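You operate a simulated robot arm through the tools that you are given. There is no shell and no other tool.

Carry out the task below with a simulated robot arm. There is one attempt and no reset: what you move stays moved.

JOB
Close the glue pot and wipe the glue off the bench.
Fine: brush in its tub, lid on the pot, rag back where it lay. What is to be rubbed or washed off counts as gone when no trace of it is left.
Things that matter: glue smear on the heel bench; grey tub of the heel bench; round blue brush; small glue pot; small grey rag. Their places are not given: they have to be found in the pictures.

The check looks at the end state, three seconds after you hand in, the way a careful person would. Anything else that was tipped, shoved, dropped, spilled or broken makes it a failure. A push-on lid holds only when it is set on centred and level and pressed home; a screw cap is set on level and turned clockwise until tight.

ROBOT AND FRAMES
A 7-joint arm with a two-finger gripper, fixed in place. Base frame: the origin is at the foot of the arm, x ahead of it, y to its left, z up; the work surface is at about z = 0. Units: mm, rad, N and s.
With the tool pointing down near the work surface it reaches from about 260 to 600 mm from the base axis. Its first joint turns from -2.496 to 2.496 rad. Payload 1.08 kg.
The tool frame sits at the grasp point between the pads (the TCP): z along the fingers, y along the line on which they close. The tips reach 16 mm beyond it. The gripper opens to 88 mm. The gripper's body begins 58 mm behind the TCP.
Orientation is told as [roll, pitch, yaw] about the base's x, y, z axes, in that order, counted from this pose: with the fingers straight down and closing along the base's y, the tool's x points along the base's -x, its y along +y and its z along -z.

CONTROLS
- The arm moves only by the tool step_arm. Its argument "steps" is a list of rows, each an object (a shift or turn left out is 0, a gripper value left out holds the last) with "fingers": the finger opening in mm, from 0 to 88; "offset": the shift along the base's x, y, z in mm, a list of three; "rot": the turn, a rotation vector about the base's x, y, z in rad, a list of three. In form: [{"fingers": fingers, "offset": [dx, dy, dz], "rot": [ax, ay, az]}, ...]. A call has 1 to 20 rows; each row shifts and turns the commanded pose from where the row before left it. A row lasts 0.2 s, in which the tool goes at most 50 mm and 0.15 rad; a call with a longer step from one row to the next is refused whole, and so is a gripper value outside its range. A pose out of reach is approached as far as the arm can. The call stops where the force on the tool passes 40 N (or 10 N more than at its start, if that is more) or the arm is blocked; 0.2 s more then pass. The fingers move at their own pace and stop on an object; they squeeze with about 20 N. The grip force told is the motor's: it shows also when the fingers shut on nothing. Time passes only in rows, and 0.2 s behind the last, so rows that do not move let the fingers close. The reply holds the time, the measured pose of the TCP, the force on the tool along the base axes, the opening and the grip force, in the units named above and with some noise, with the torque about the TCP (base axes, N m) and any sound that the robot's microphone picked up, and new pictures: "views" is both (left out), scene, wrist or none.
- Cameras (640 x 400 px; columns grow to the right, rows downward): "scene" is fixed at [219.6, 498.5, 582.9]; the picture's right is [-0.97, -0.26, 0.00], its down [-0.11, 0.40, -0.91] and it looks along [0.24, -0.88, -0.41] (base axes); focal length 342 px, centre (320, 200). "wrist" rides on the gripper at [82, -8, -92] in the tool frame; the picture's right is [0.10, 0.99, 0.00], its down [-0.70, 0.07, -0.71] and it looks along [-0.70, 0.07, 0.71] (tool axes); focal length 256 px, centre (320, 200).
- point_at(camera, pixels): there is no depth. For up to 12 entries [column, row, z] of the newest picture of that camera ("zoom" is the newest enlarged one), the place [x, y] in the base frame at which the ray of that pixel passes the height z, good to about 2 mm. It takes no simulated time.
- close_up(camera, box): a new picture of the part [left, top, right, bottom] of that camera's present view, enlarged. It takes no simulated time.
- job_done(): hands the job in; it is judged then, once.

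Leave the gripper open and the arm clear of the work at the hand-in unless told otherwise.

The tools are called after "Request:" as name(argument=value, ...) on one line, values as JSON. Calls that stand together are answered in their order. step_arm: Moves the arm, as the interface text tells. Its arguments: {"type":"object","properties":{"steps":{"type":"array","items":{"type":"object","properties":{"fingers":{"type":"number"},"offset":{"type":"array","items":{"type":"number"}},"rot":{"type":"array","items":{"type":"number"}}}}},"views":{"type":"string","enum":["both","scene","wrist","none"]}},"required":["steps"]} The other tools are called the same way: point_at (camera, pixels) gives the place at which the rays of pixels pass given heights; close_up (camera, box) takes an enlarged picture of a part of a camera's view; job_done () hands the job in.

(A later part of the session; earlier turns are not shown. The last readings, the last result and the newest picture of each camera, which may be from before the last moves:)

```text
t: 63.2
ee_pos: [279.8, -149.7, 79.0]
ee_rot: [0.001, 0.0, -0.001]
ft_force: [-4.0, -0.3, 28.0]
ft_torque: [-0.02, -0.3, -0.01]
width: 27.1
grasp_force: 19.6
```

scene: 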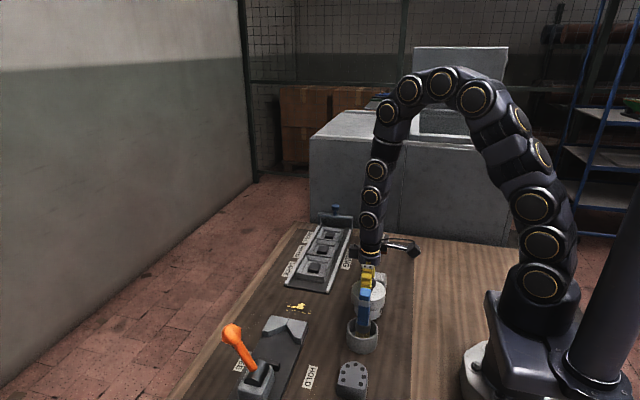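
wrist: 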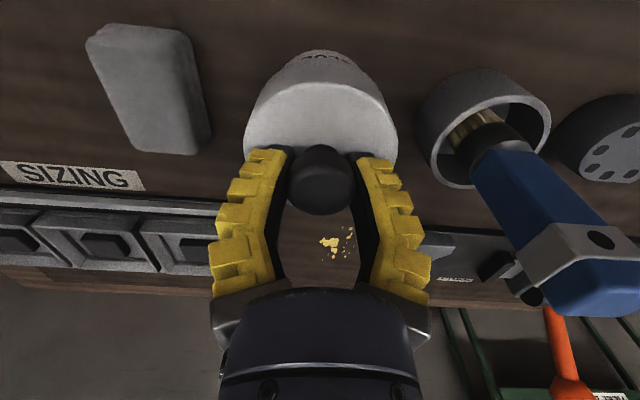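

28 N and the lid is firm on the rim. I'll release the knob, rise, and inspect.

Request:
step_arm(steps=[{"offset": [0, 0, 1]}, {"fingers": 40}, {"fingers": 60}, {}, {"offset": [0, 0, 15]}, {"offset": [0, 0, 25]}, {"offset": [0, 0, 30]}, {"offset": [0, 0, 40]}, {}])

Request:
close_up(camera="scene", box=[340, 260, 404, 330])

Request:
close_up(camera="wrist", box=[240, 0, 400, 112])

```text
t: 65.2
ee_pos: [280.4, -149.2, 189.9]
ee_rot: [0.0, 0.002, 0.0]
ft_force: [0.0, 0.5, 0.0]
ft_torque: [0.01, 0.03, 0.01]
width: 64.1
grasp_force: 2.9
```

scene: 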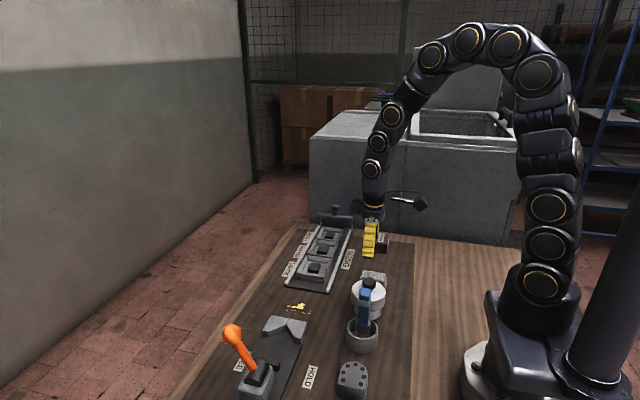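
wrist: 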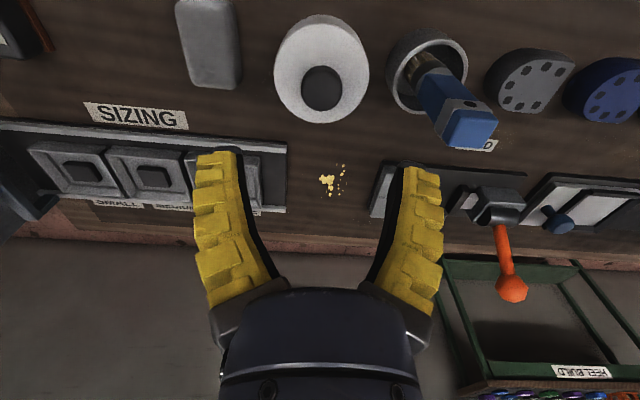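

```text
5.71 times, centred on (372, 295) of scene
```

zoom: 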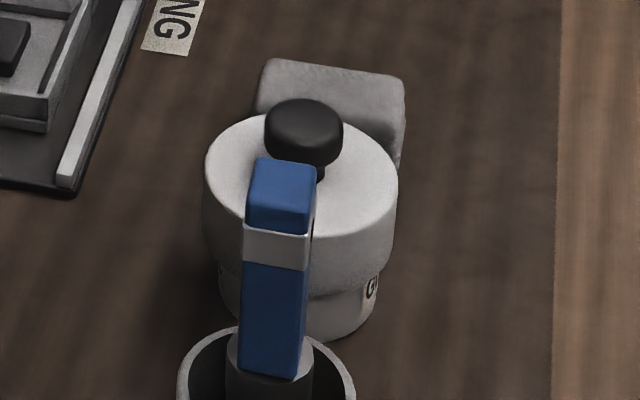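

```text
3.57 times, centred on (320, 56) of wrist
```

zoom: 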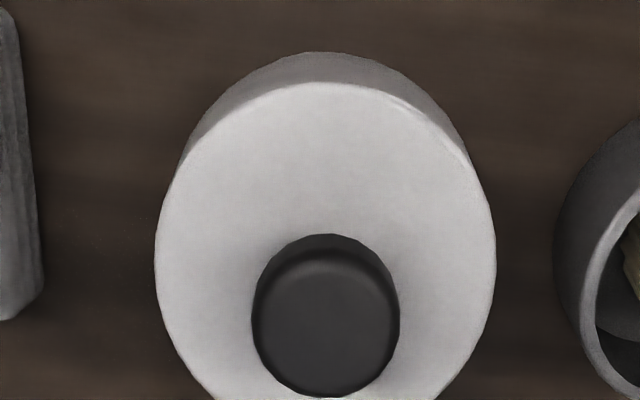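

The lid sits level on the pot. The knob's top is at about wrist (321.4,89). I'll locate it for pressing with closed fingers.

Request:
point_at(camera="wrist", pixels=[[321.4, 89, 83], [321.4, 89, 78], [321.4, 86, 80], [273.8, 74, 58], [369.3, 74, 58], [319.5, 23, 58]])

Request:
point_at(camera="scene", pixels=[[369.2, 279.8, 83], [369.2, 279.8, 78]])

```text
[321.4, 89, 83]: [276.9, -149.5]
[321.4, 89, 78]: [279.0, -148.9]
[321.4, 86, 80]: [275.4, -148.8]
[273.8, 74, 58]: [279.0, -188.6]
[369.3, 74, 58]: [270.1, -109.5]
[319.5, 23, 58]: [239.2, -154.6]
```

```text
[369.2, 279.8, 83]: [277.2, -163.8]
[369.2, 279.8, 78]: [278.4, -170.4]
```

The knob is centred near (276.7,-149.3). I'll close the fingers, centre over it and come down slowly onto the knob.

Request:
step_arm(steps=[{"offset": [-3.5, 0, 0], "fingers": 0}, {"offset": [0, 0, -25]}, {"offset": [0, 0, -25]}, {"offset": [0, 0, -20]}, {}])

Request:
close_up(camera="scene", box=[340, 240, 404, 310])

Request:
close_up(camera="wrist", box=[220, 20, 420, 220])

```text
t: 66.4
ee_pos: [276.6, -150.9, 119.1]
ee_rot: [0.0, 0.004, -0.001]
ft_force: [-0.1, -0.8, 0.2]
ft_torque: [0.01, -0.03, 0.02]
width: 0.1
grasp_force: 19.7
```

scene: 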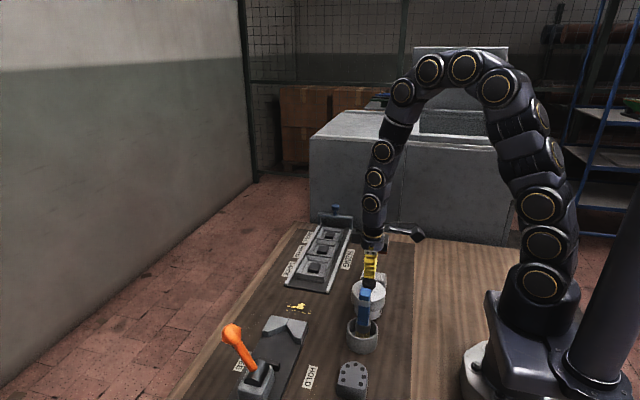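
wrist: 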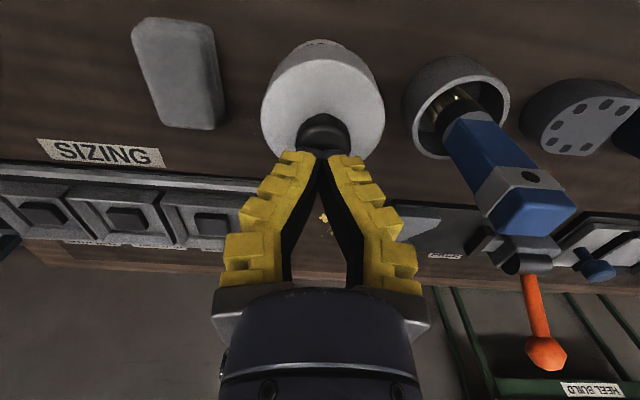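

```text
5.71 times, centred on (372, 275) of scene
```

zoom: 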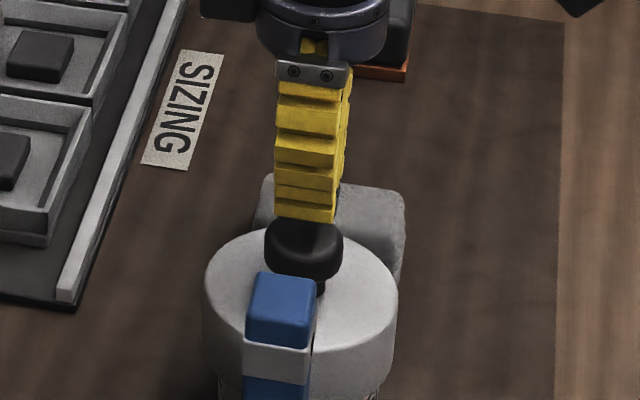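

```text
2.00 times, centred on (320, 120) of wrist
```

zoom: 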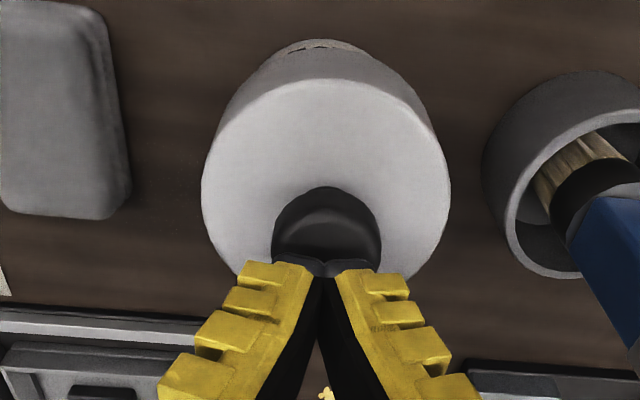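

The fingertips are over the knob. I'll lower slowly to press it down.

Request:
step_arm(steps=[{"offset": [0, 1, -8]}, {"offset": [0, 0, -4]}, {"offset": [0, 0, -2]}, {"offset": [0, 0, -2]}, {"offset": [0, 0, -2]}, {}], views="none")

```text
t: 67.5
ee_pos: [276.1, -148.6, 105.1]
ee_rot: [-0.001, 0.0, 0.0]
ft_force: [-5.6, 2.6, 18.6]
ft_torque: [0.03, 0.08, -0.04]
width: 6.2
grasp_force: 20.4
stopped in row 5: the force on the tool passed its limit at 47 N (the readings are from after the stop); the commanded pose is now the measured one
```

The press peaked at 47 N on the knob and then stopped. I'll look at the lid.

Request:
step_arm(steps=[{"offset": [0, 0, 0]}])

Request:
close_up(camera="scene", box=[340, 250, 404, 330])

Request:
close_up(camera="wrist", box=[220, 20, 420, 220])

```text
t: 68.0
ee_pos: [276.8, -149.1, 104.7]
ee_rot: [-0.001, 0.001, 0.0]
ft_force: [-5.6, 2.8, 23.1]
ft_torque: [0.07, 0.07, -0.01]
width: 5.9
grasp_force: 19.6
```

scene: 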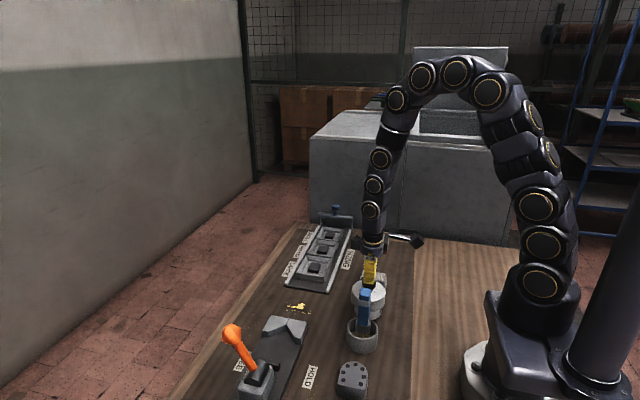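
wrist: 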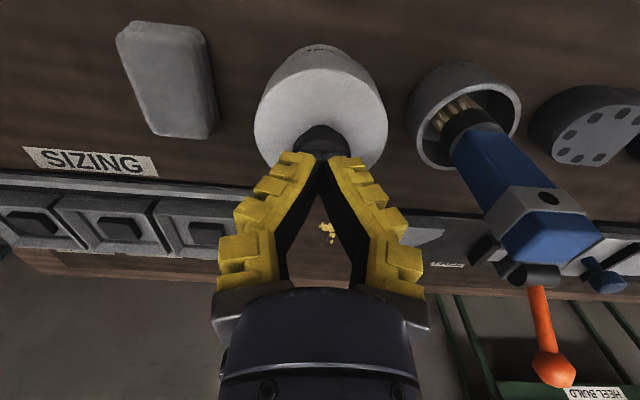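

```text
5.00 times, centred on (372, 290) of scene
```

zoom: 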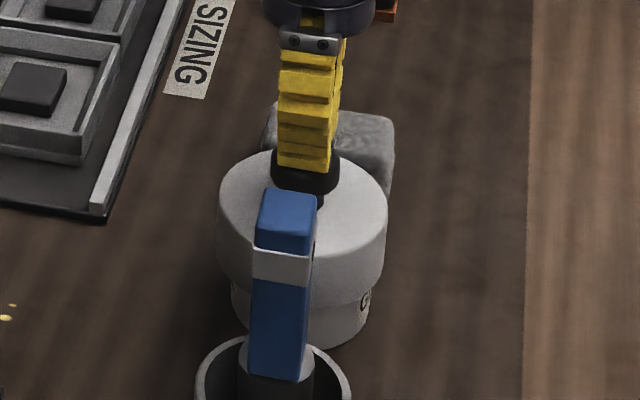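

```text
2.00 times, centred on (320, 120) of wrist
```

zoom: 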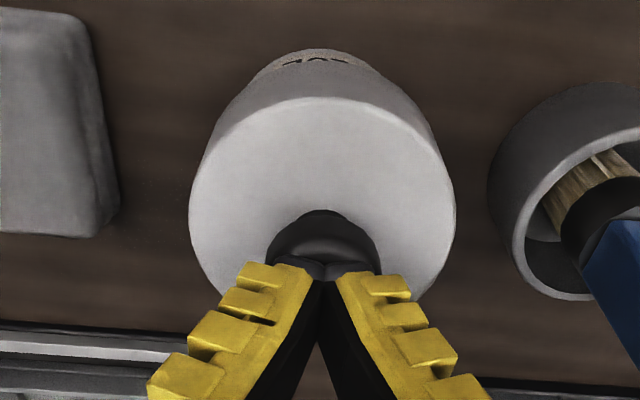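

The lid is level under 23 N. I heard no click, so I'll press a bit more in fine steps and watch whether it sinks further.

Request:
step_arm(steps=[{"offset": [0, 0, -0.7]}, {}], views="none")

Request:
point_at(camera="scene", pixels=[[374, 311, 30], [374, 311, 36], [374, 311, 42], [372, 319, 0], [372, 318, 0]])

```text
t: 68.5
ee_pos: [276.3, -150.0, 104.0]
ee_rot: [-0.002, -0.001, 0.0]
ft_force: [-5.1, 2.3, 19.1]
ft_torque: [0.03, 0.07, -0.04]
width: 5.8
grasp_force: 19.7
stopped in row 2: the force on the tool passed its limit at 40 N (the readings are from after the stop); the commanded pose is now the measured one
```

```text
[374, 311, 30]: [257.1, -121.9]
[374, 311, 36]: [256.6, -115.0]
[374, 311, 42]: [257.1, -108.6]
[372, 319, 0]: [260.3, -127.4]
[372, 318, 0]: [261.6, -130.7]
```

The force rises at once without sinking, so the lid seems to be on its stop. To be sure it holds, I'll grip the knob again and give a gentle upward pull as a test. First rise and open.

Request:
step_arm(steps=[{"offset": [0, 0, 8]}, {"offset": [0, 0, 10], "fingers": 60}, {"fingers": 60}, {"offset": [0, 0, -15]}, {"offset": [0, 0, -15]}, {"offset": [0, 0, -8]}, {}])

Request:
close_up(camera="wrist", box=[220, 40, 420, 220])

Request:
close_up(camera="scene", box=[340, 250, 404, 330])

```text
t: 70.1
ee_pos: [276.3, -149.1, 84.2]
ee_rot: [-0.002, -0.003, -0.002]
ft_force: [0.2, 0.2, 0.3]
ft_torque: [-0.03, 0.03, 0.0]
width: 63.8
grasp_force: 3.0
```

scene: 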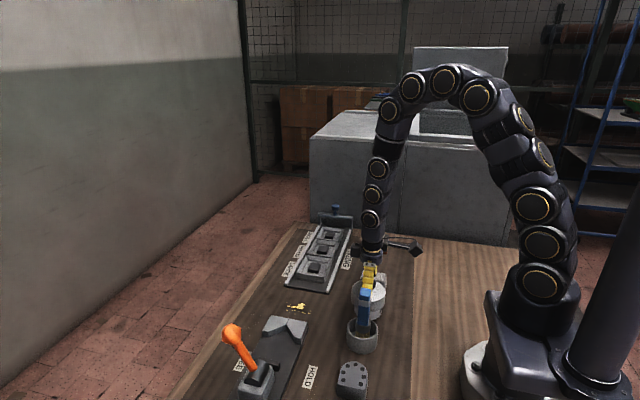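
wrist: 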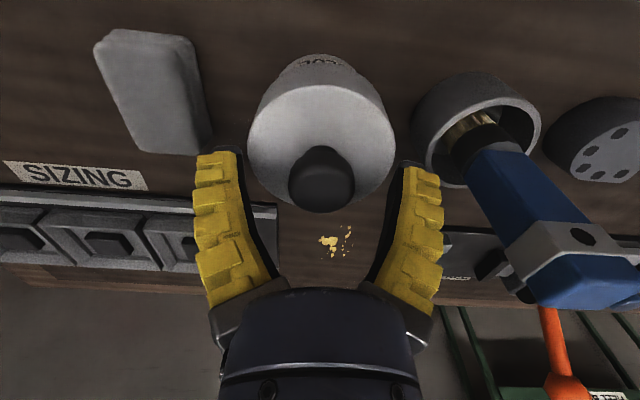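

```text
2.22 times, centred on (320, 130) of wrist
```

zoom: 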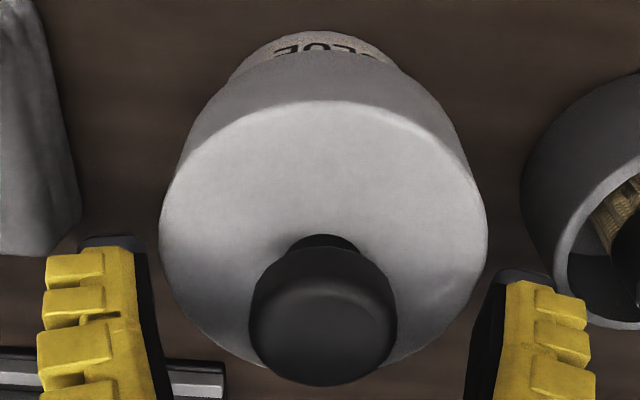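

```text
5.00 times, centred on (372, 290) of scene
```

zoom: 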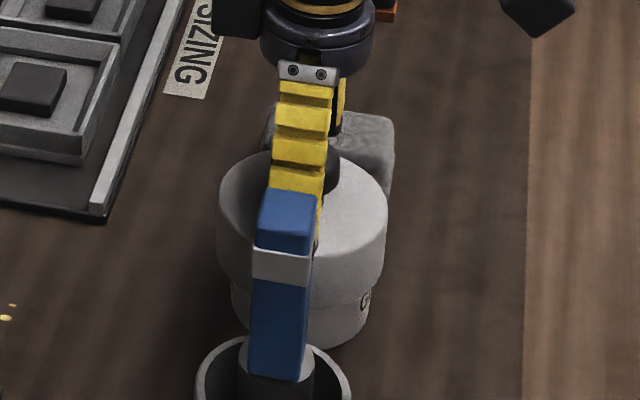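

The knob top is level with the TCP (z≈84). I'll go down 2 mm, close on it, then pull up gently in 0.5 mm steps.

Request:
step_arm(steps=[{"offset": [0, 0, -2]}, {"fingers": 0}, {"fingers": 0}, {"fingers": 0}], views="none")

```text
t: 71.1
ee_pos: [278.0, -150.1, 82.7]
ee_rot: [-0.001, -0.001, -0.002]
ft_force: [-0.1, -0.7, 0.5]
ft_torque: [0.01, 0.01, 0.01]
width: 26.1
grasp_force: 19.8
```

Request:
step_arm(steps=[{"offset": [0, 0, 0.6]}, {"offset": [0, 0, 0.6]}, {}], views="none")

```text
t: 71.9
ee_pos: [277.1, -150.0, 83.8]
ee_rot: [-0.003, -0.001, -0.003]
ft_force: [0.1, -1.0, 0.7]
ft_torque: [0.0, 0.01, 0.0]
width: 25.6
grasp_force: 20.3
```

No resistance after 1.2 mm. I'll pull 1.5 mm more and look.

Request:
step_arm(steps=[{"offset": [0, 0, 0.8]}, {"offset": [0, 0, 0.8]}, {}], views="none")

Request:
close_up(camera="scene", box=[340, 250, 404, 330])

```text
t: 72.7
ee_pos: [275.9, -149.5, 85.6]
ee_rot: [-0.003, -0.001, -0.002]
ft_force: [-0.4, -0.5, -0.2]
ft_torque: [0.0, 0.01, -0.01]
width: 25.5
grasp_force: 20.0
```

```text
5.00 times, centred on (372, 290) of scene
```

zoom: 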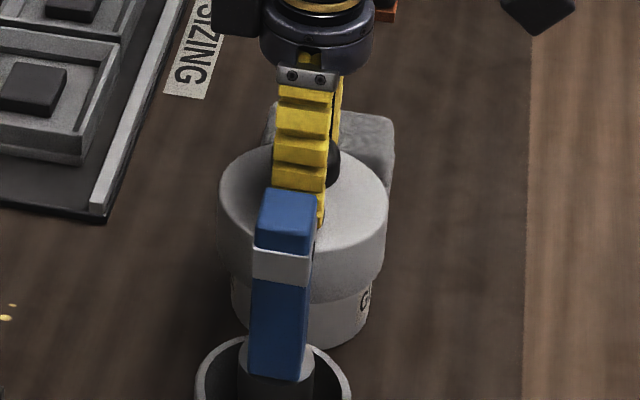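

The lid lifted freely with the knob, so it isn't holding yet; either it's off-centre or not pressed home. I'll measure the lid's centring on the pot again with high zoom from both cameras.

Request:
close_up(camera="scene", box=[346, 274, 394, 304])

Request:
close_up(camera="scene", box=[346, 294, 394, 324])

Request:
step_arm(steps=[{}], views="wrist")

Request:
close_up(camera="wrist", box=[240, 30, 400, 130])

```text
13.33 times, centred on (370, 289) of scene
```

zoom: 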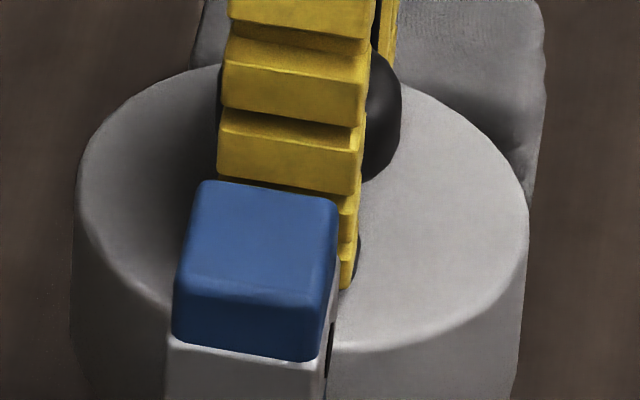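

```text
13.33 times, centred on (370, 309) of scene
```

zoom: 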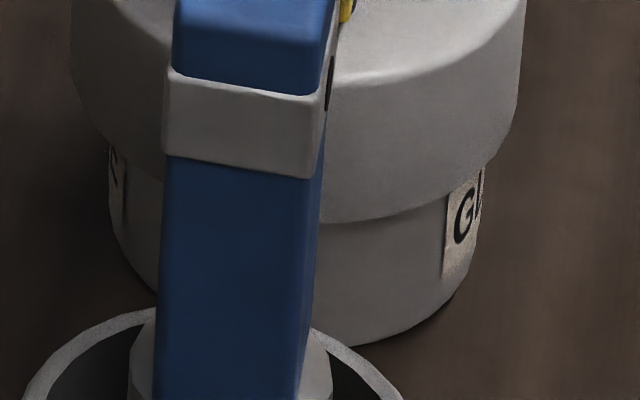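

```text
t: 73.1
ee_pos: [276.2, -148.2, 84.7]
ee_rot: [-0.002, -0.001, -0.002]
ft_force: [-0.3, -0.4, -0.7]
ft_torque: [0.01, -0.03, -0.02]
width: 25.5
grasp_force: 19.6
```

wrist: 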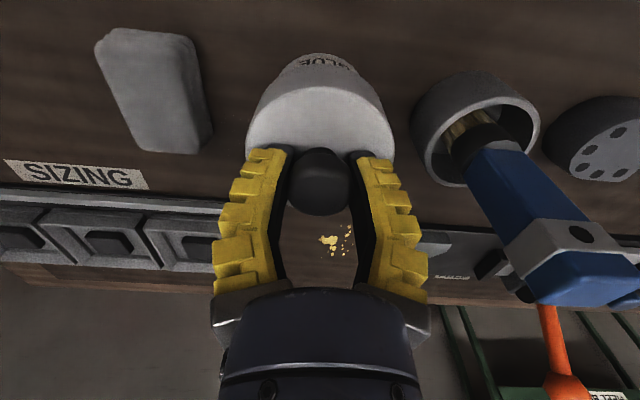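

```text
4.00 times, centred on (320, 80) of wrist
```

zoom: 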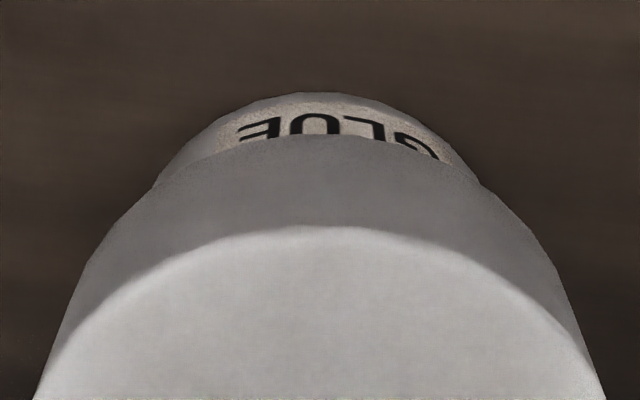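

Scene: the lid now sits about 1.2 mm too far toward +x; in y it's within 0.5 mm. I'll shift -1.2 mm in x, then lower and press while holding the knob.

Request:
step_arm(steps=[{"offset": [-0.6, 0, 0]}, {"offset": [-0.6, 0, 0]}, {}], views="none")

Request:
close_up(camera="scene", box=[346, 274, 394, 304])

Request:
close_up(camera="scene", box=[346, 294, 394, 324])

```text
t: 73.9
ee_pos: [275.9, -149.9, 85.2]
ee_rot: [-0.002, -0.002, -0.003]
ft_force: [0.4, -0.5, -0.5]
ft_torque: [0.0, -0.02, 0.01]
width: 25.1
grasp_force: 19.7
```

```text
13.33 times, centred on (370, 289) of scene
```

zoom: 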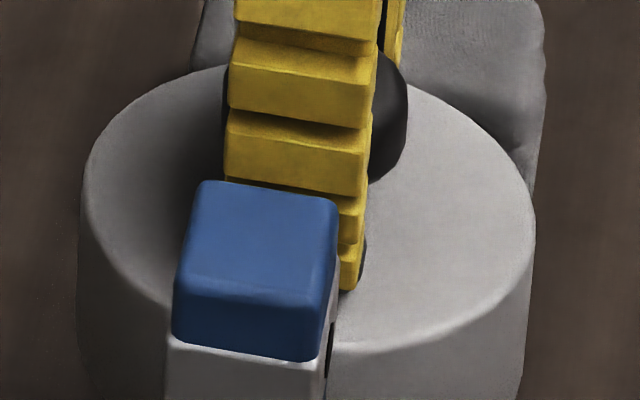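

```text
13.33 times, centred on (370, 309) of scene
```

zoom: 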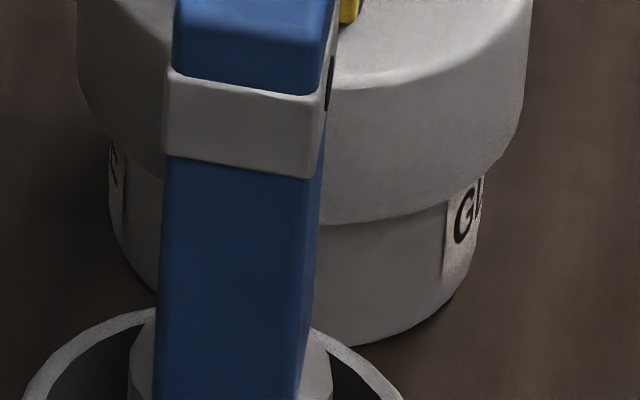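

Lid and pot axes now agree within about 0.3 mm in the scene view. I'll lower to contact.

Request:
step_arm(steps=[{"offset": [0, 0, -1.5]}, {"offset": [0, 0, -1.2]}, {}], views="none")

```text
t: 74.7
ee_pos: [274.9, -150.7, 81.4]
ee_rot: [-0.002, -0.002, -0.002]
ft_force: [-0.1, -0.7, 0.9]
ft_torque: [0.02, 0.02, 0.05]
width: 25.4
grasp_force: 19.6
```

Request:
step_arm(steps=[{"offset": [0, 0, -0.8]}, {"offset": [0, 0, -0.8]}, {}], views="none")

```text
t: 75.5
ee_pos: [275.5, -150.1, 80.6]
ee_rot: [-0.001, -0.002, -0.002]
ft_force: [0.5, -2.6, 5.8]
ft_torque: [0.01, 0.03, 0.01]
width: 27.1
grasp_force: 19.5
```

Contact at 6 N, with hardly any torque, so it sits evenly this time. I'll press on.

Request:
step_arm(steps=[{"offset": [0, 0, -0.8]}, {"offset": [0, 0, -0.8]}, {}], views="none")

```text
t: 76.3
ee_pos: [275.2, -149.3, 79.2]
ee_rot: [0.0, -0.001, -0.002]
ft_force: [-1.0, -3.0, 15.5]
ft_torque: [0.0, 0.06, 0.02]
width: 28.6
grasp_force: 20.1
```

Request:
step_arm(steps=[{"offset": [0, 0, -0.8]}, {"offset": [0, 0, -0.8]}, {}], views="none")

```text
t: 77.1
ee_pos: [275.9, -150.0, 78.5]
ee_rot: [-0.001, -0.001, -0.002]
ft_force: [-6.2, 4.0, 29.7]
ft_torque: [0.04, 0.14, 0.0]
width: 28.9
grasp_force: 20.3
stopped in row 3: the force on the tool passed its limit at 40 N (the readings are from after the stop); the commanded pose is now the measured one
```

It peaked at 40 N evenly. I'll test with a gentle pull again.

Request:
step_arm(steps=[{"offset": [0, 0, 1]}, {"offset": [0, 0, 1]}, {}], views="none")

Request:
close_up(camera="scene", box=[346, 294, 394, 324])

```text
t: 77.9
ee_pos: [276.0, -149.0, 78.8]
ee_rot: [-0.003, -0.002, -0.001]
ft_force: [1.1, -0.7, 0.9]
ft_torque: [-0.03, -0.06, -0.05]
width: 28.6
grasp_force: 19.7
```

```text
13.33 times, centred on (370, 309) of scene
```

zoom: 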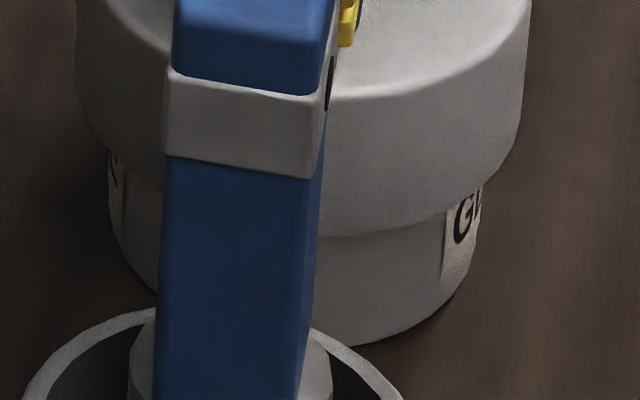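

The z reading stayed at 78.8 although I commanded +2 mm, which may mean the lid resists. I'll pull slightly more.

Request:
step_arm(steps=[{"offset": [0, 0, 0.8]}, {}], views="none")

```text
t: 78.5
ee_pos: [275.1, -150.7, 79.8]
ee_rot: [-0.002, -0.001, -0.001]
ft_force: [-0.2, 0.3, -1.6]
ft_torque: [-0.02, 0.02, -0.01]
width: 28.1
grasp_force: 20.0
```

Request:
step_arm(steps=[{"offset": [0, 0, 0.8]}, {}], views="none")

```text
t: 79.1
ee_pos: [276.0, -149.6, 81.7]
ee_rot: [-0.003, -0.001, -0.001]
ft_force: [-0.1, -0.8, -0.3]
ft_torque: [0.01, 0.0, -0.01]
width: 28.1
grasp_force: 20.4
```

I'll look at whether the lid rose with the tool or stayed on the pot.

Request:
close_up(camera="scene", box=[346, 294, 394, 324])

Request:
close_up(camera="scene", box=[346, 274, 394, 304])

```text
13.33 times, centred on (370, 309) of scene
```

zoom: 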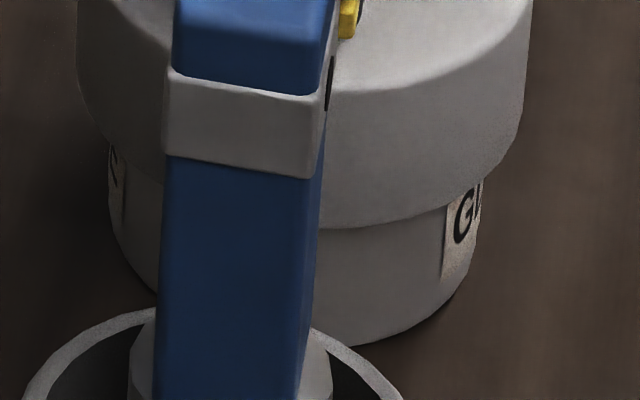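

```text
13.33 times, centred on (370, 289) of scene
```

zoom: 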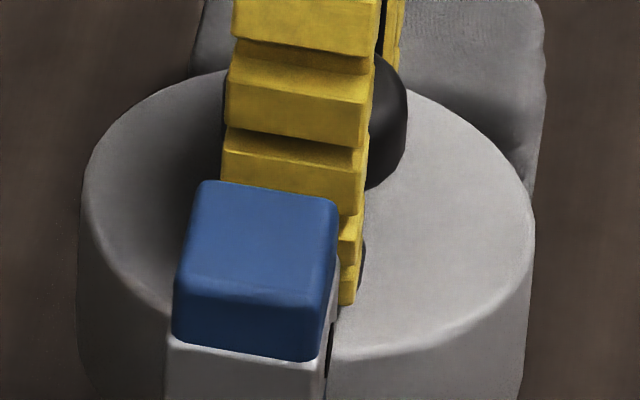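

The lid still lifts freely. I'll set it down again in this centred position, release, and then press on the knob with closed fingers, harder and held longer. First lower and release.

Request:
step_arm(steps=[{"offset": [0, 0, -1.2]}, {"offset": [0, 0, -0.8]}, {}], views="none")

```text
t: 79.9
ee_pos: [276.2, -148.5, 78.1]
ee_rot: [-0.003, -0.001, -0.002]
ft_force: [-4.4, 1.0, 14.9]
ft_torque: [0.01, 0.04, 0.01]
width: 28.6
grasp_force: 20.0
```

Request:
step_arm(steps=[{"offset": [0, 0, 0.7]}, {"fingers": 45}, {"fingers": 60}, {}, {"offset": [0, 0, 10]}, {"offset": [0, 0, 20]}, {"offset": [0, 0, 20]}, {}])

Request:
close_up(camera="scene", box=[346, 274, 394, 304])

Request:
close_up(camera="scene", box=[346, 294, 394, 324])

Request:
close_up(camera="wrist", box=[240, 20, 400, 120])

```text
t: 81.7
ee_pos: [275.5, -149.6, 129.3]
ee_rot: [-0.002, -0.002, 0.0]
ft_force: [-0.4, -1.0, 0.8]
ft_torque: [-0.05, -0.03, -0.02]
width: 63.9
grasp_force: 2.5
```

scene: 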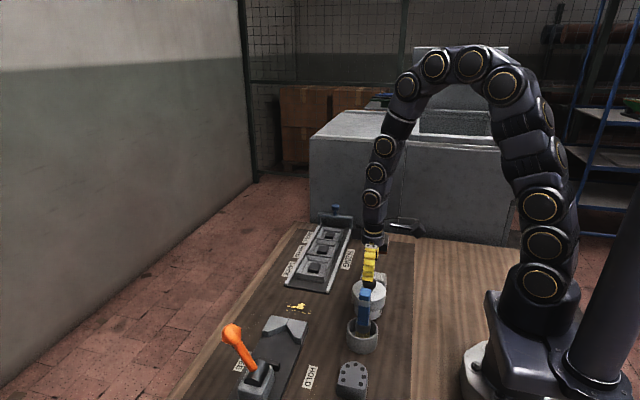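
wrist: 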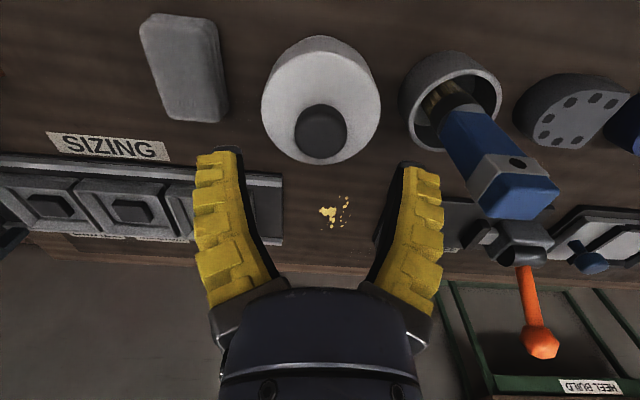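

```text
13.33 times, centred on (370, 289) of scene
```

zoom: 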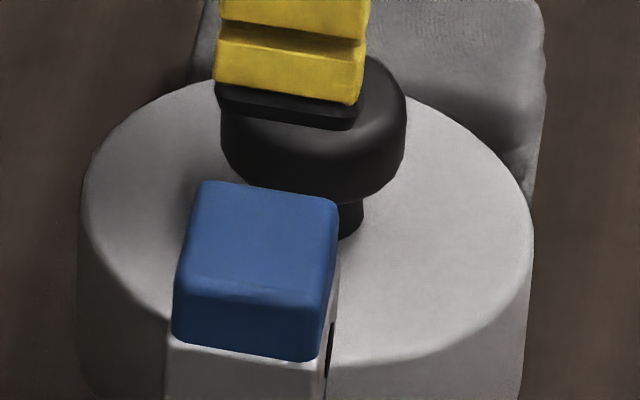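

```text
13.33 times, centred on (370, 309) of scene
```

zoom: 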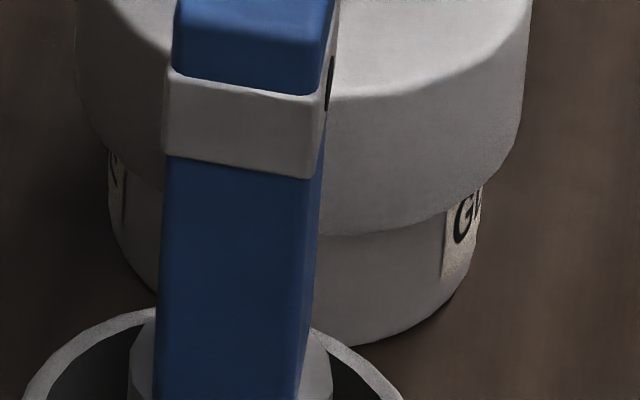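

```text
4.00 times, centred on (320, 70) of wrist
```

zoom: 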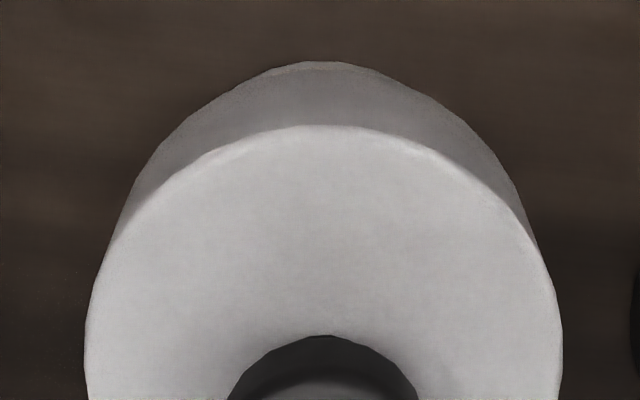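

The lid rests level and centred (within about 0.2 mm). I'll close the fingers and come down to just touch the knob, then give a firm press.

Request:
step_arm(steps=[{"fingers": 0, "offset": [0.5, 0.4, 0]}, {"fingers": 0}, {"fingers": 0}, {"offset": [0, 0, -10]}, {"offset": [0, 0, -8]}, {}], views="scene")

Request:
close_up(camera="scene", box=[346, 264, 394, 294])

```text
t: 83.1
ee_pos: [276.6, -149.1, 111.3]
ee_rot: [-0.002, -0.002, -0.001]
ft_force: [0.3, -0.7, 0.2]
ft_torque: [0.03, 0.01, 0.01]
width: 0.0
grasp_force: 19.6
```

scene: 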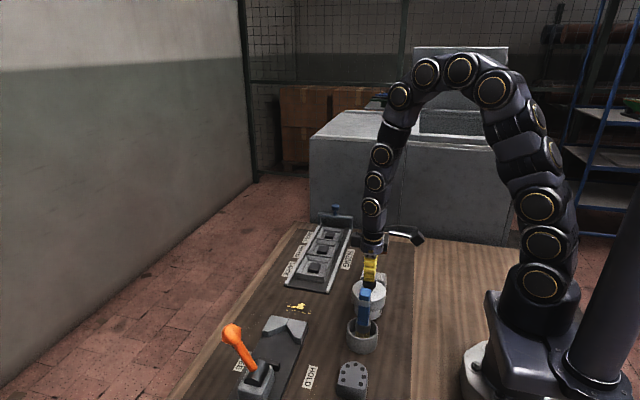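

```text
13.33 times, centred on (370, 279) of scene
```

zoom: 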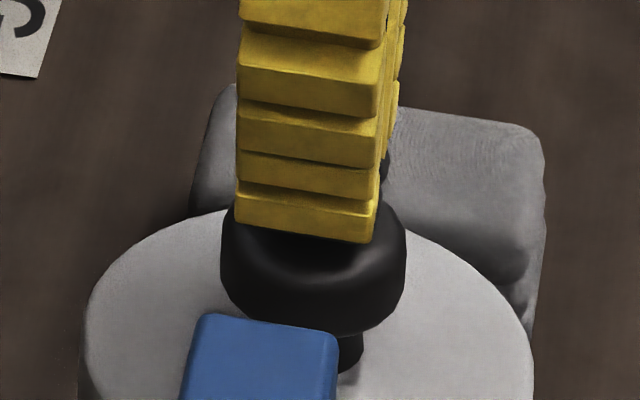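

Almost at the knob. I'll make contact with 2 mm steps and then push with a firm 4 mm step.

Request:
step_arm(steps=[{"offset": [0, 0, -2]}, {"offset": [0, 0, -2]}, {"offset": [0, 0, -2]}, {}], views="none")

```text
t: 84.1
ee_pos: [276.2, -147.6, 105.6]
ee_rot: [-0.003, -0.001, -0.002]
ft_force: [-0.9, 0.8, 4.1]
ft_torque: [0.01, 0.0, -0.02]
width: 6.0
grasp_force: 19.3
```

Touching with 4 N. Now the firm press.

Request:
step_arm(steps=[{"offset": [0, 0, -5]}, {}], views="none")

Request:
close_up(camera="scene", box=[346, 294, 394, 324])

```text
t: 84.5
ee_pos: [276.7, -148.9, 105.2]
ee_rot: [-0.003, 0.0, -0.002]
ft_force: [-5.0, 3.4, 20.4]
ft_torque: [0.05, 0.11, 0.0]
width: 6.2
grasp_force: 19.8
stopped in row 1: the force on the tool passed its limit at 60 N (the readings are from after the stop); the commanded pose is now the measured one
```

```text
13.33 times, centred on (370, 309) of scene
```

zoom: 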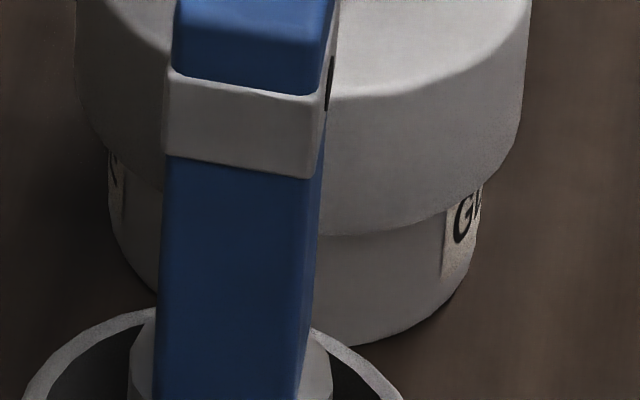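

It took 60 N without sinking, so the lid is fully down. I'll repeat the gentle pull test now that it's centred.

Request:
step_arm(steps=[{"offset": [0, 0, 8]}, {"offset": [0, 0, 10], "fingers": 60}, {"fingers": 60}, {"offset": [0, 0, -15]}, {"offset": [0, 0, -15]}, {"offset": [0, 0, -12]}, {}], views="none")

```text
t: 86.1
ee_pos: [276.0, -148.8, 79.5]
ee_rot: [-0.005, -0.004, -0.002]
ft_force: [0.0, -0.2, 0.5]
ft_torque: [0.01, 0.0, 0.01]
width: 63.7
grasp_force: 3.1
```

Request:
step_arm(steps=[{"offset": [0, 0, 2]}, {"fingers": 0}, {"fingers": 0}, {"fingers": 0}, {}], views="none")

```text
t: 87.3
ee_pos: [275.9, -148.1, 81.3]
ee_rot: [-0.003, -0.004, -0.001]
ft_force: [0.7, 0.1, 0.5]
ft_torque: [0.01, 0.02, 0.02]
width: 25.8
grasp_force: 20.0
```

Gripped with no preload. Now pull up 2 mm gently.

Request:
step_arm(steps=[{"offset": [0, 0, 0.7]}, {"offset": [0, 0, 0.7]}, {"offset": [0, 0, 0.7]}, {}], views="none")

Request:
close_up(camera="scene", box=[346, 294, 394, 324])

```text
t: 88.3
ee_pos: [276.5, -148.5, 84.1]
ee_rot: [-0.002, -0.003, -0.001]
ft_force: [0.0, 0.0, 0.0]
ft_torque: [-0.02, -0.01, 0.0]
width: 25.9
grasp_force: 19.5
```

```text
13.33 times, centred on (370, 309) of scene
```

zoom: 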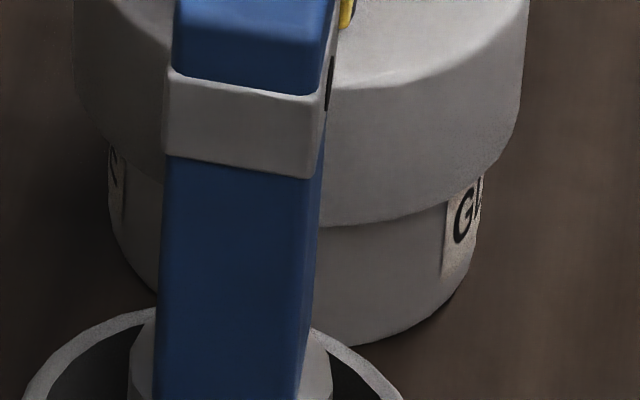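

The lid lifts without resistance: it is a loose-fitting cover that simply sits on its stop (60 N didn't change that). It's about 0.8 mm toward +x after regripping; I'll correct that, lower it to the stop, press once while held, and release.

Request:
step_arm(steps=[{"offset": [-0.8, 0, 0]}, {"offset": [0, 0, -1.2]}, {"offset": [0, 0, -1.2]}, {"offset": [0, 0, -1]}, {"offset": [0, 0, -0.8]}, {}], views="none")

```text
t: 89.7
ee_pos: [275.9, -150.2, 80.4]
ee_rot: [-0.003, -0.004, -0.002]
ft_force: [-0.5, 2.3, 8.5]
ft_torque: [0.0, -0.01, -0.01]
width: 27.9
grasp_force: 20.4
```

Request:
step_arm(steps=[{"offset": [0, 0, -0.8]}, {"offset": [0, 0, -0.8]}, {"offset": [0, 0, -0.4]}, {}, {}, {}], views="none")

```text
t: 91.1
ee_pos: [276.0, -149.7, 78.3]
ee_rot: [-0.003, -0.005, -0.003]
ft_force: [-4.3, 3.2, 36.8]
ft_torque: [0.06, 0.06, 0.01]
width: 29.4
grasp_force: 19.8
```

36.8 N held steadily and evenly. I'll do one last quick pull check from this state.

Request:
step_arm(steps=[{"offset": [0, 0, 1]}, {"offset": [0, 0, 1]}, {"offset": [0, 0, 1]}, {"offset": [0, 0, 0.6]}, {}], views="none")

Request:
close_up(camera="scene", box=[346, 294, 394, 324])

```text
t: 92.3
ee_pos: [274.3, -149.9, 80.1]
ee_rot: [-0.004, -0.002, -0.001]
ft_force: [-0.5, -0.6, 0.0]
ft_torque: [0.0, 0.0, 0.01]
width: 28.3
grasp_force: 19.6
```

```text
13.33 times, centred on (370, 309) of scene
```

zoom: 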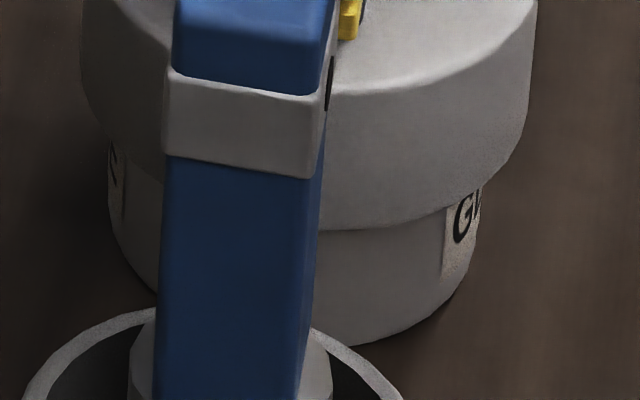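

It still lifts freely, so it's just a loose cover. I'll set it down on its stop, with +0.4 mm x correction, press lightly and release.

Request:
step_arm(steps=[{"offset": [0.4, 0, -0.8]}, {"offset": [0, 0, -0.8]}, {"offset": [0, 0, -0.6]}, {}], views="none")

```text
t: 93.3
ee_pos: [275.5, -148.9, 78.8]
ee_rot: [-0.004, -0.003, -0.001]
ft_force: [-1.1, 0.7, 9.7]
ft_torque: [0.04, -0.04, 0.04]
width: 28.2
grasp_force: 19.7
```

Request:
step_arm(steps=[{"offset": [0, 0, -0.8]}, {"offset": [0, 0, -0.4]}, {"offset": [0, 0, 0.8]}, {"fingers": 45}, {"fingers": 64}, {}, {"offset": [0, 0, 10]}, {"offset": [0, 0, 20]}, {"offset": [0, 0, 30]}, {"offset": [0, 0, 40]}, {}])

Request:
close_up(camera="scene", box=[346, 274, 394, 304])

Request:
close_up(camera="scene", box=[346, 294, 394, 324])

Request:
close_up(camera="wrist", box=[200, 0, 440, 150])

```text
t: 95.7
ee_pos: [275.8, -148.6, 179.3]
ee_rot: [-0.002, -0.002, -0.003]
ft_force: [0.2, -0.3, 0.2]
ft_torque: [0.01, -0.02, 0.01]
width: 67.6
grasp_force: 2.6
```

scene: 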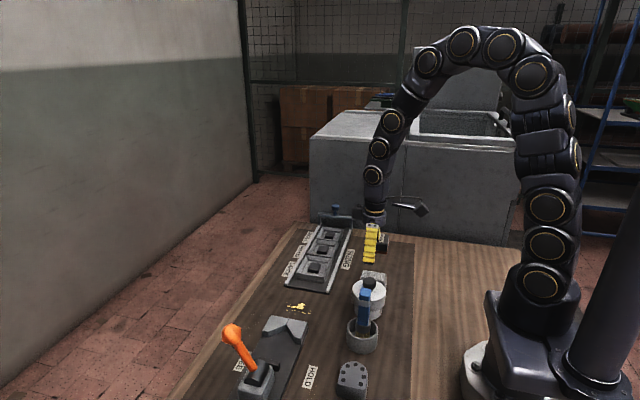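
wrist: 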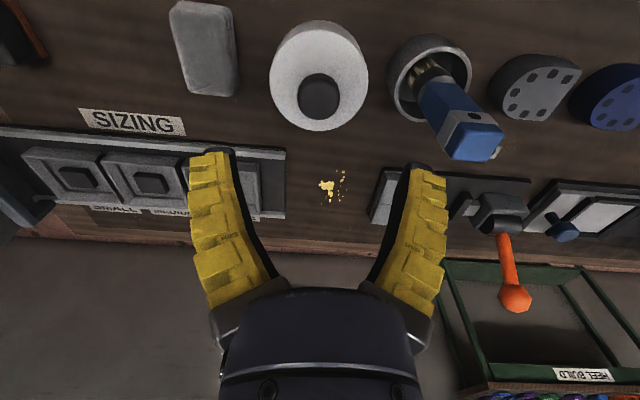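

```text
13.33 times, centred on (370, 289) of scene
```

zoom: 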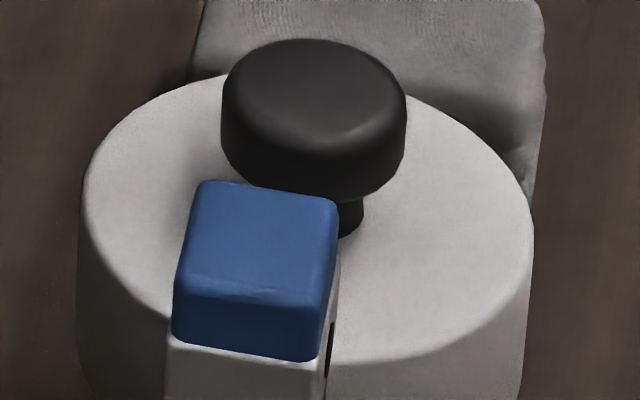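

```text
13.33 times, centred on (370, 309) of scene
```

zoom: 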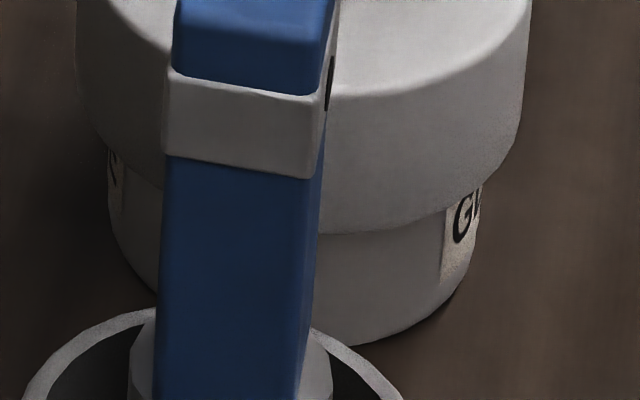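

```text
2.67 times, centred on (320, 75) of wrist
```

zoom: 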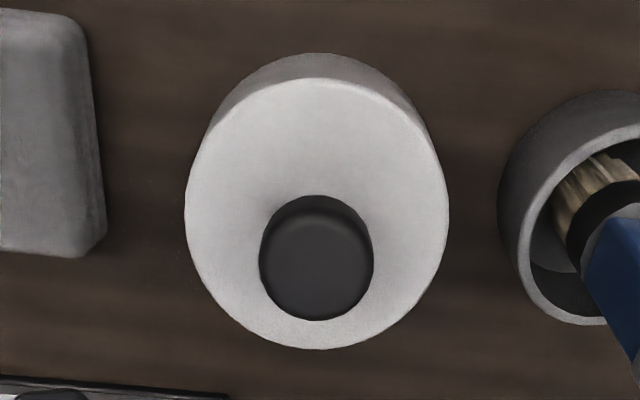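

The lid now seems to rest perhaps 0.5 mm higher than before (front edge row 232 vs 236). I'll give a final press on the knob with closed fingers to seat it.

Request:
step_arm(steps=[{"fingers": 0, "offset": [0.3, -0.4, -20]}, {"offset": [0, 0, -25]}, {"offset": [0, 0, -20]}, {"offset": [0, 0, -5]}, {"offset": [0, 0, -2]}, {"offset": [0, 0, -2]}, {"offset": [0, 0, -1]}, {}], views="none")

```text
t: 97.5
ee_pos: [275.9, -149.4, 104.2]
ee_rot: [-0.005, -0.004, -0.001]
ft_force: [-5.1, -1.2, 21.8]
ft_torque: [0.0, 0.08, 0.03]
width: 6.1
grasp_force: 20.1
```

Request:
step_arm(steps=[{"offset": [0, 0, -0.8]}, {}, {}], views="none")

Request:
close_up(camera="scene", box=[346, 294, 394, 324])

```text
t: 98.0
ee_pos: [276.1, -150.1, 103.2]
ee_rot: [-0.005, -0.002, 0.0]
ft_force: [-5.6, 0.8, 19.0]
ft_torque: [0.05, 0.08, -0.02]
width: 5.9
grasp_force: 20.3
stopped in row 2: the force on the tool passed its limit at 42 N (the readings are from after the stop); the commanded pose is now the measured one
```

```text
13.33 times, centred on (370, 309) of scene
```

zoom: 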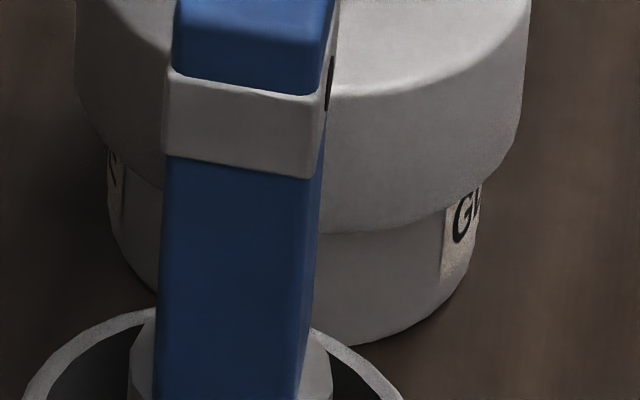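

The lid is seated, level and centred. Now I'll rise, open, and move to view the rag from above.

Request:
step_arm(steps=[{"offset": [0, 0, 10]}, {"offset": [0, 0, 20]}, {"offset": [0, 0, 30], "fingers": 88}, {"offset": [0, 0, 40]}, {"offset": [5, -25, 20]}, {"offset": [10, -30, 0]}, {"offset": [10, -30, 0]}, {"offset": [0, -25, 0]}, {}])

Request:
close_up(camera="wrist", box=[220, 0, 420, 125])

Request:
close_up(camera="scene", box=[320, 240, 432, 340])

```text
t: 100.0
ee_pos: [301.4, -260.3, 223.2]
ee_rot: [-0.004, -0.006, -0.001]
ft_force: [-0.1, 0.7, 0.8]
ft_torque: [-0.01, 0.0, -0.03]
width: 88.2
grasp_force: 0.0
```

scene: 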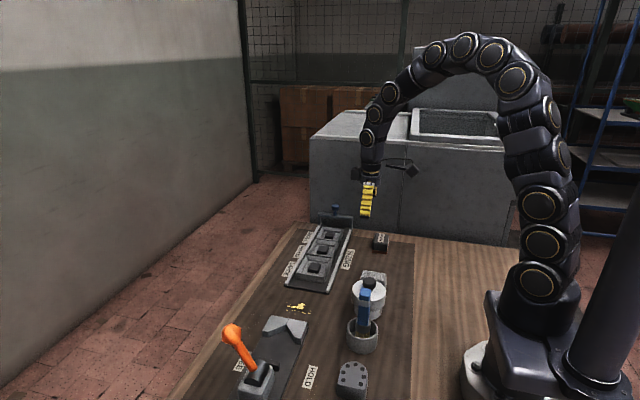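
wrist: 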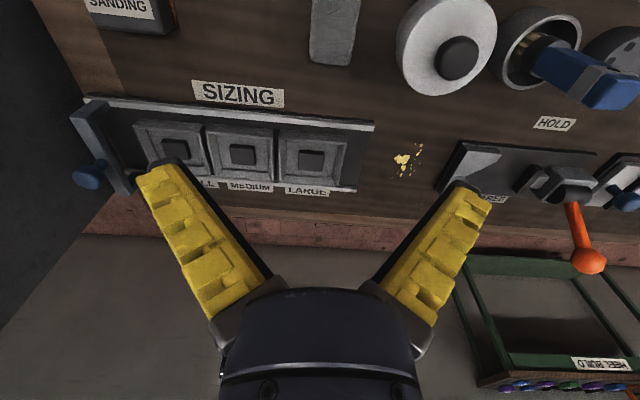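

```text
3.20 times, centred on (320, 62) of wrist
```

zoom: 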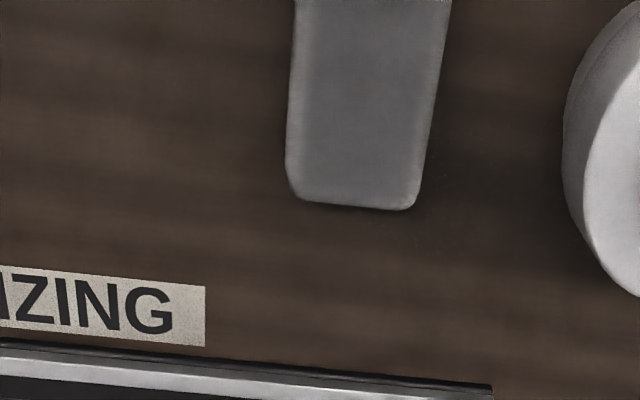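

```text
4.00 times, centred on (376, 290) of scene
```

zoom: 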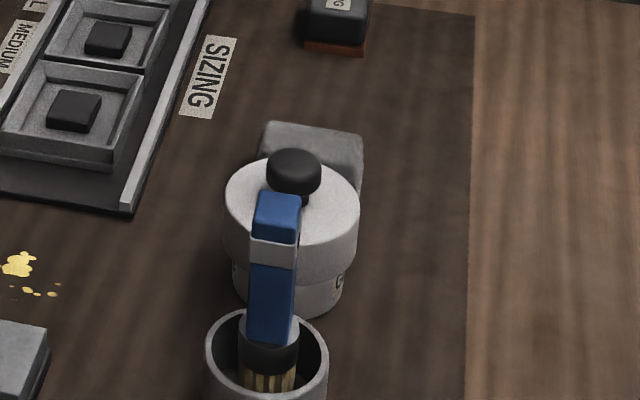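

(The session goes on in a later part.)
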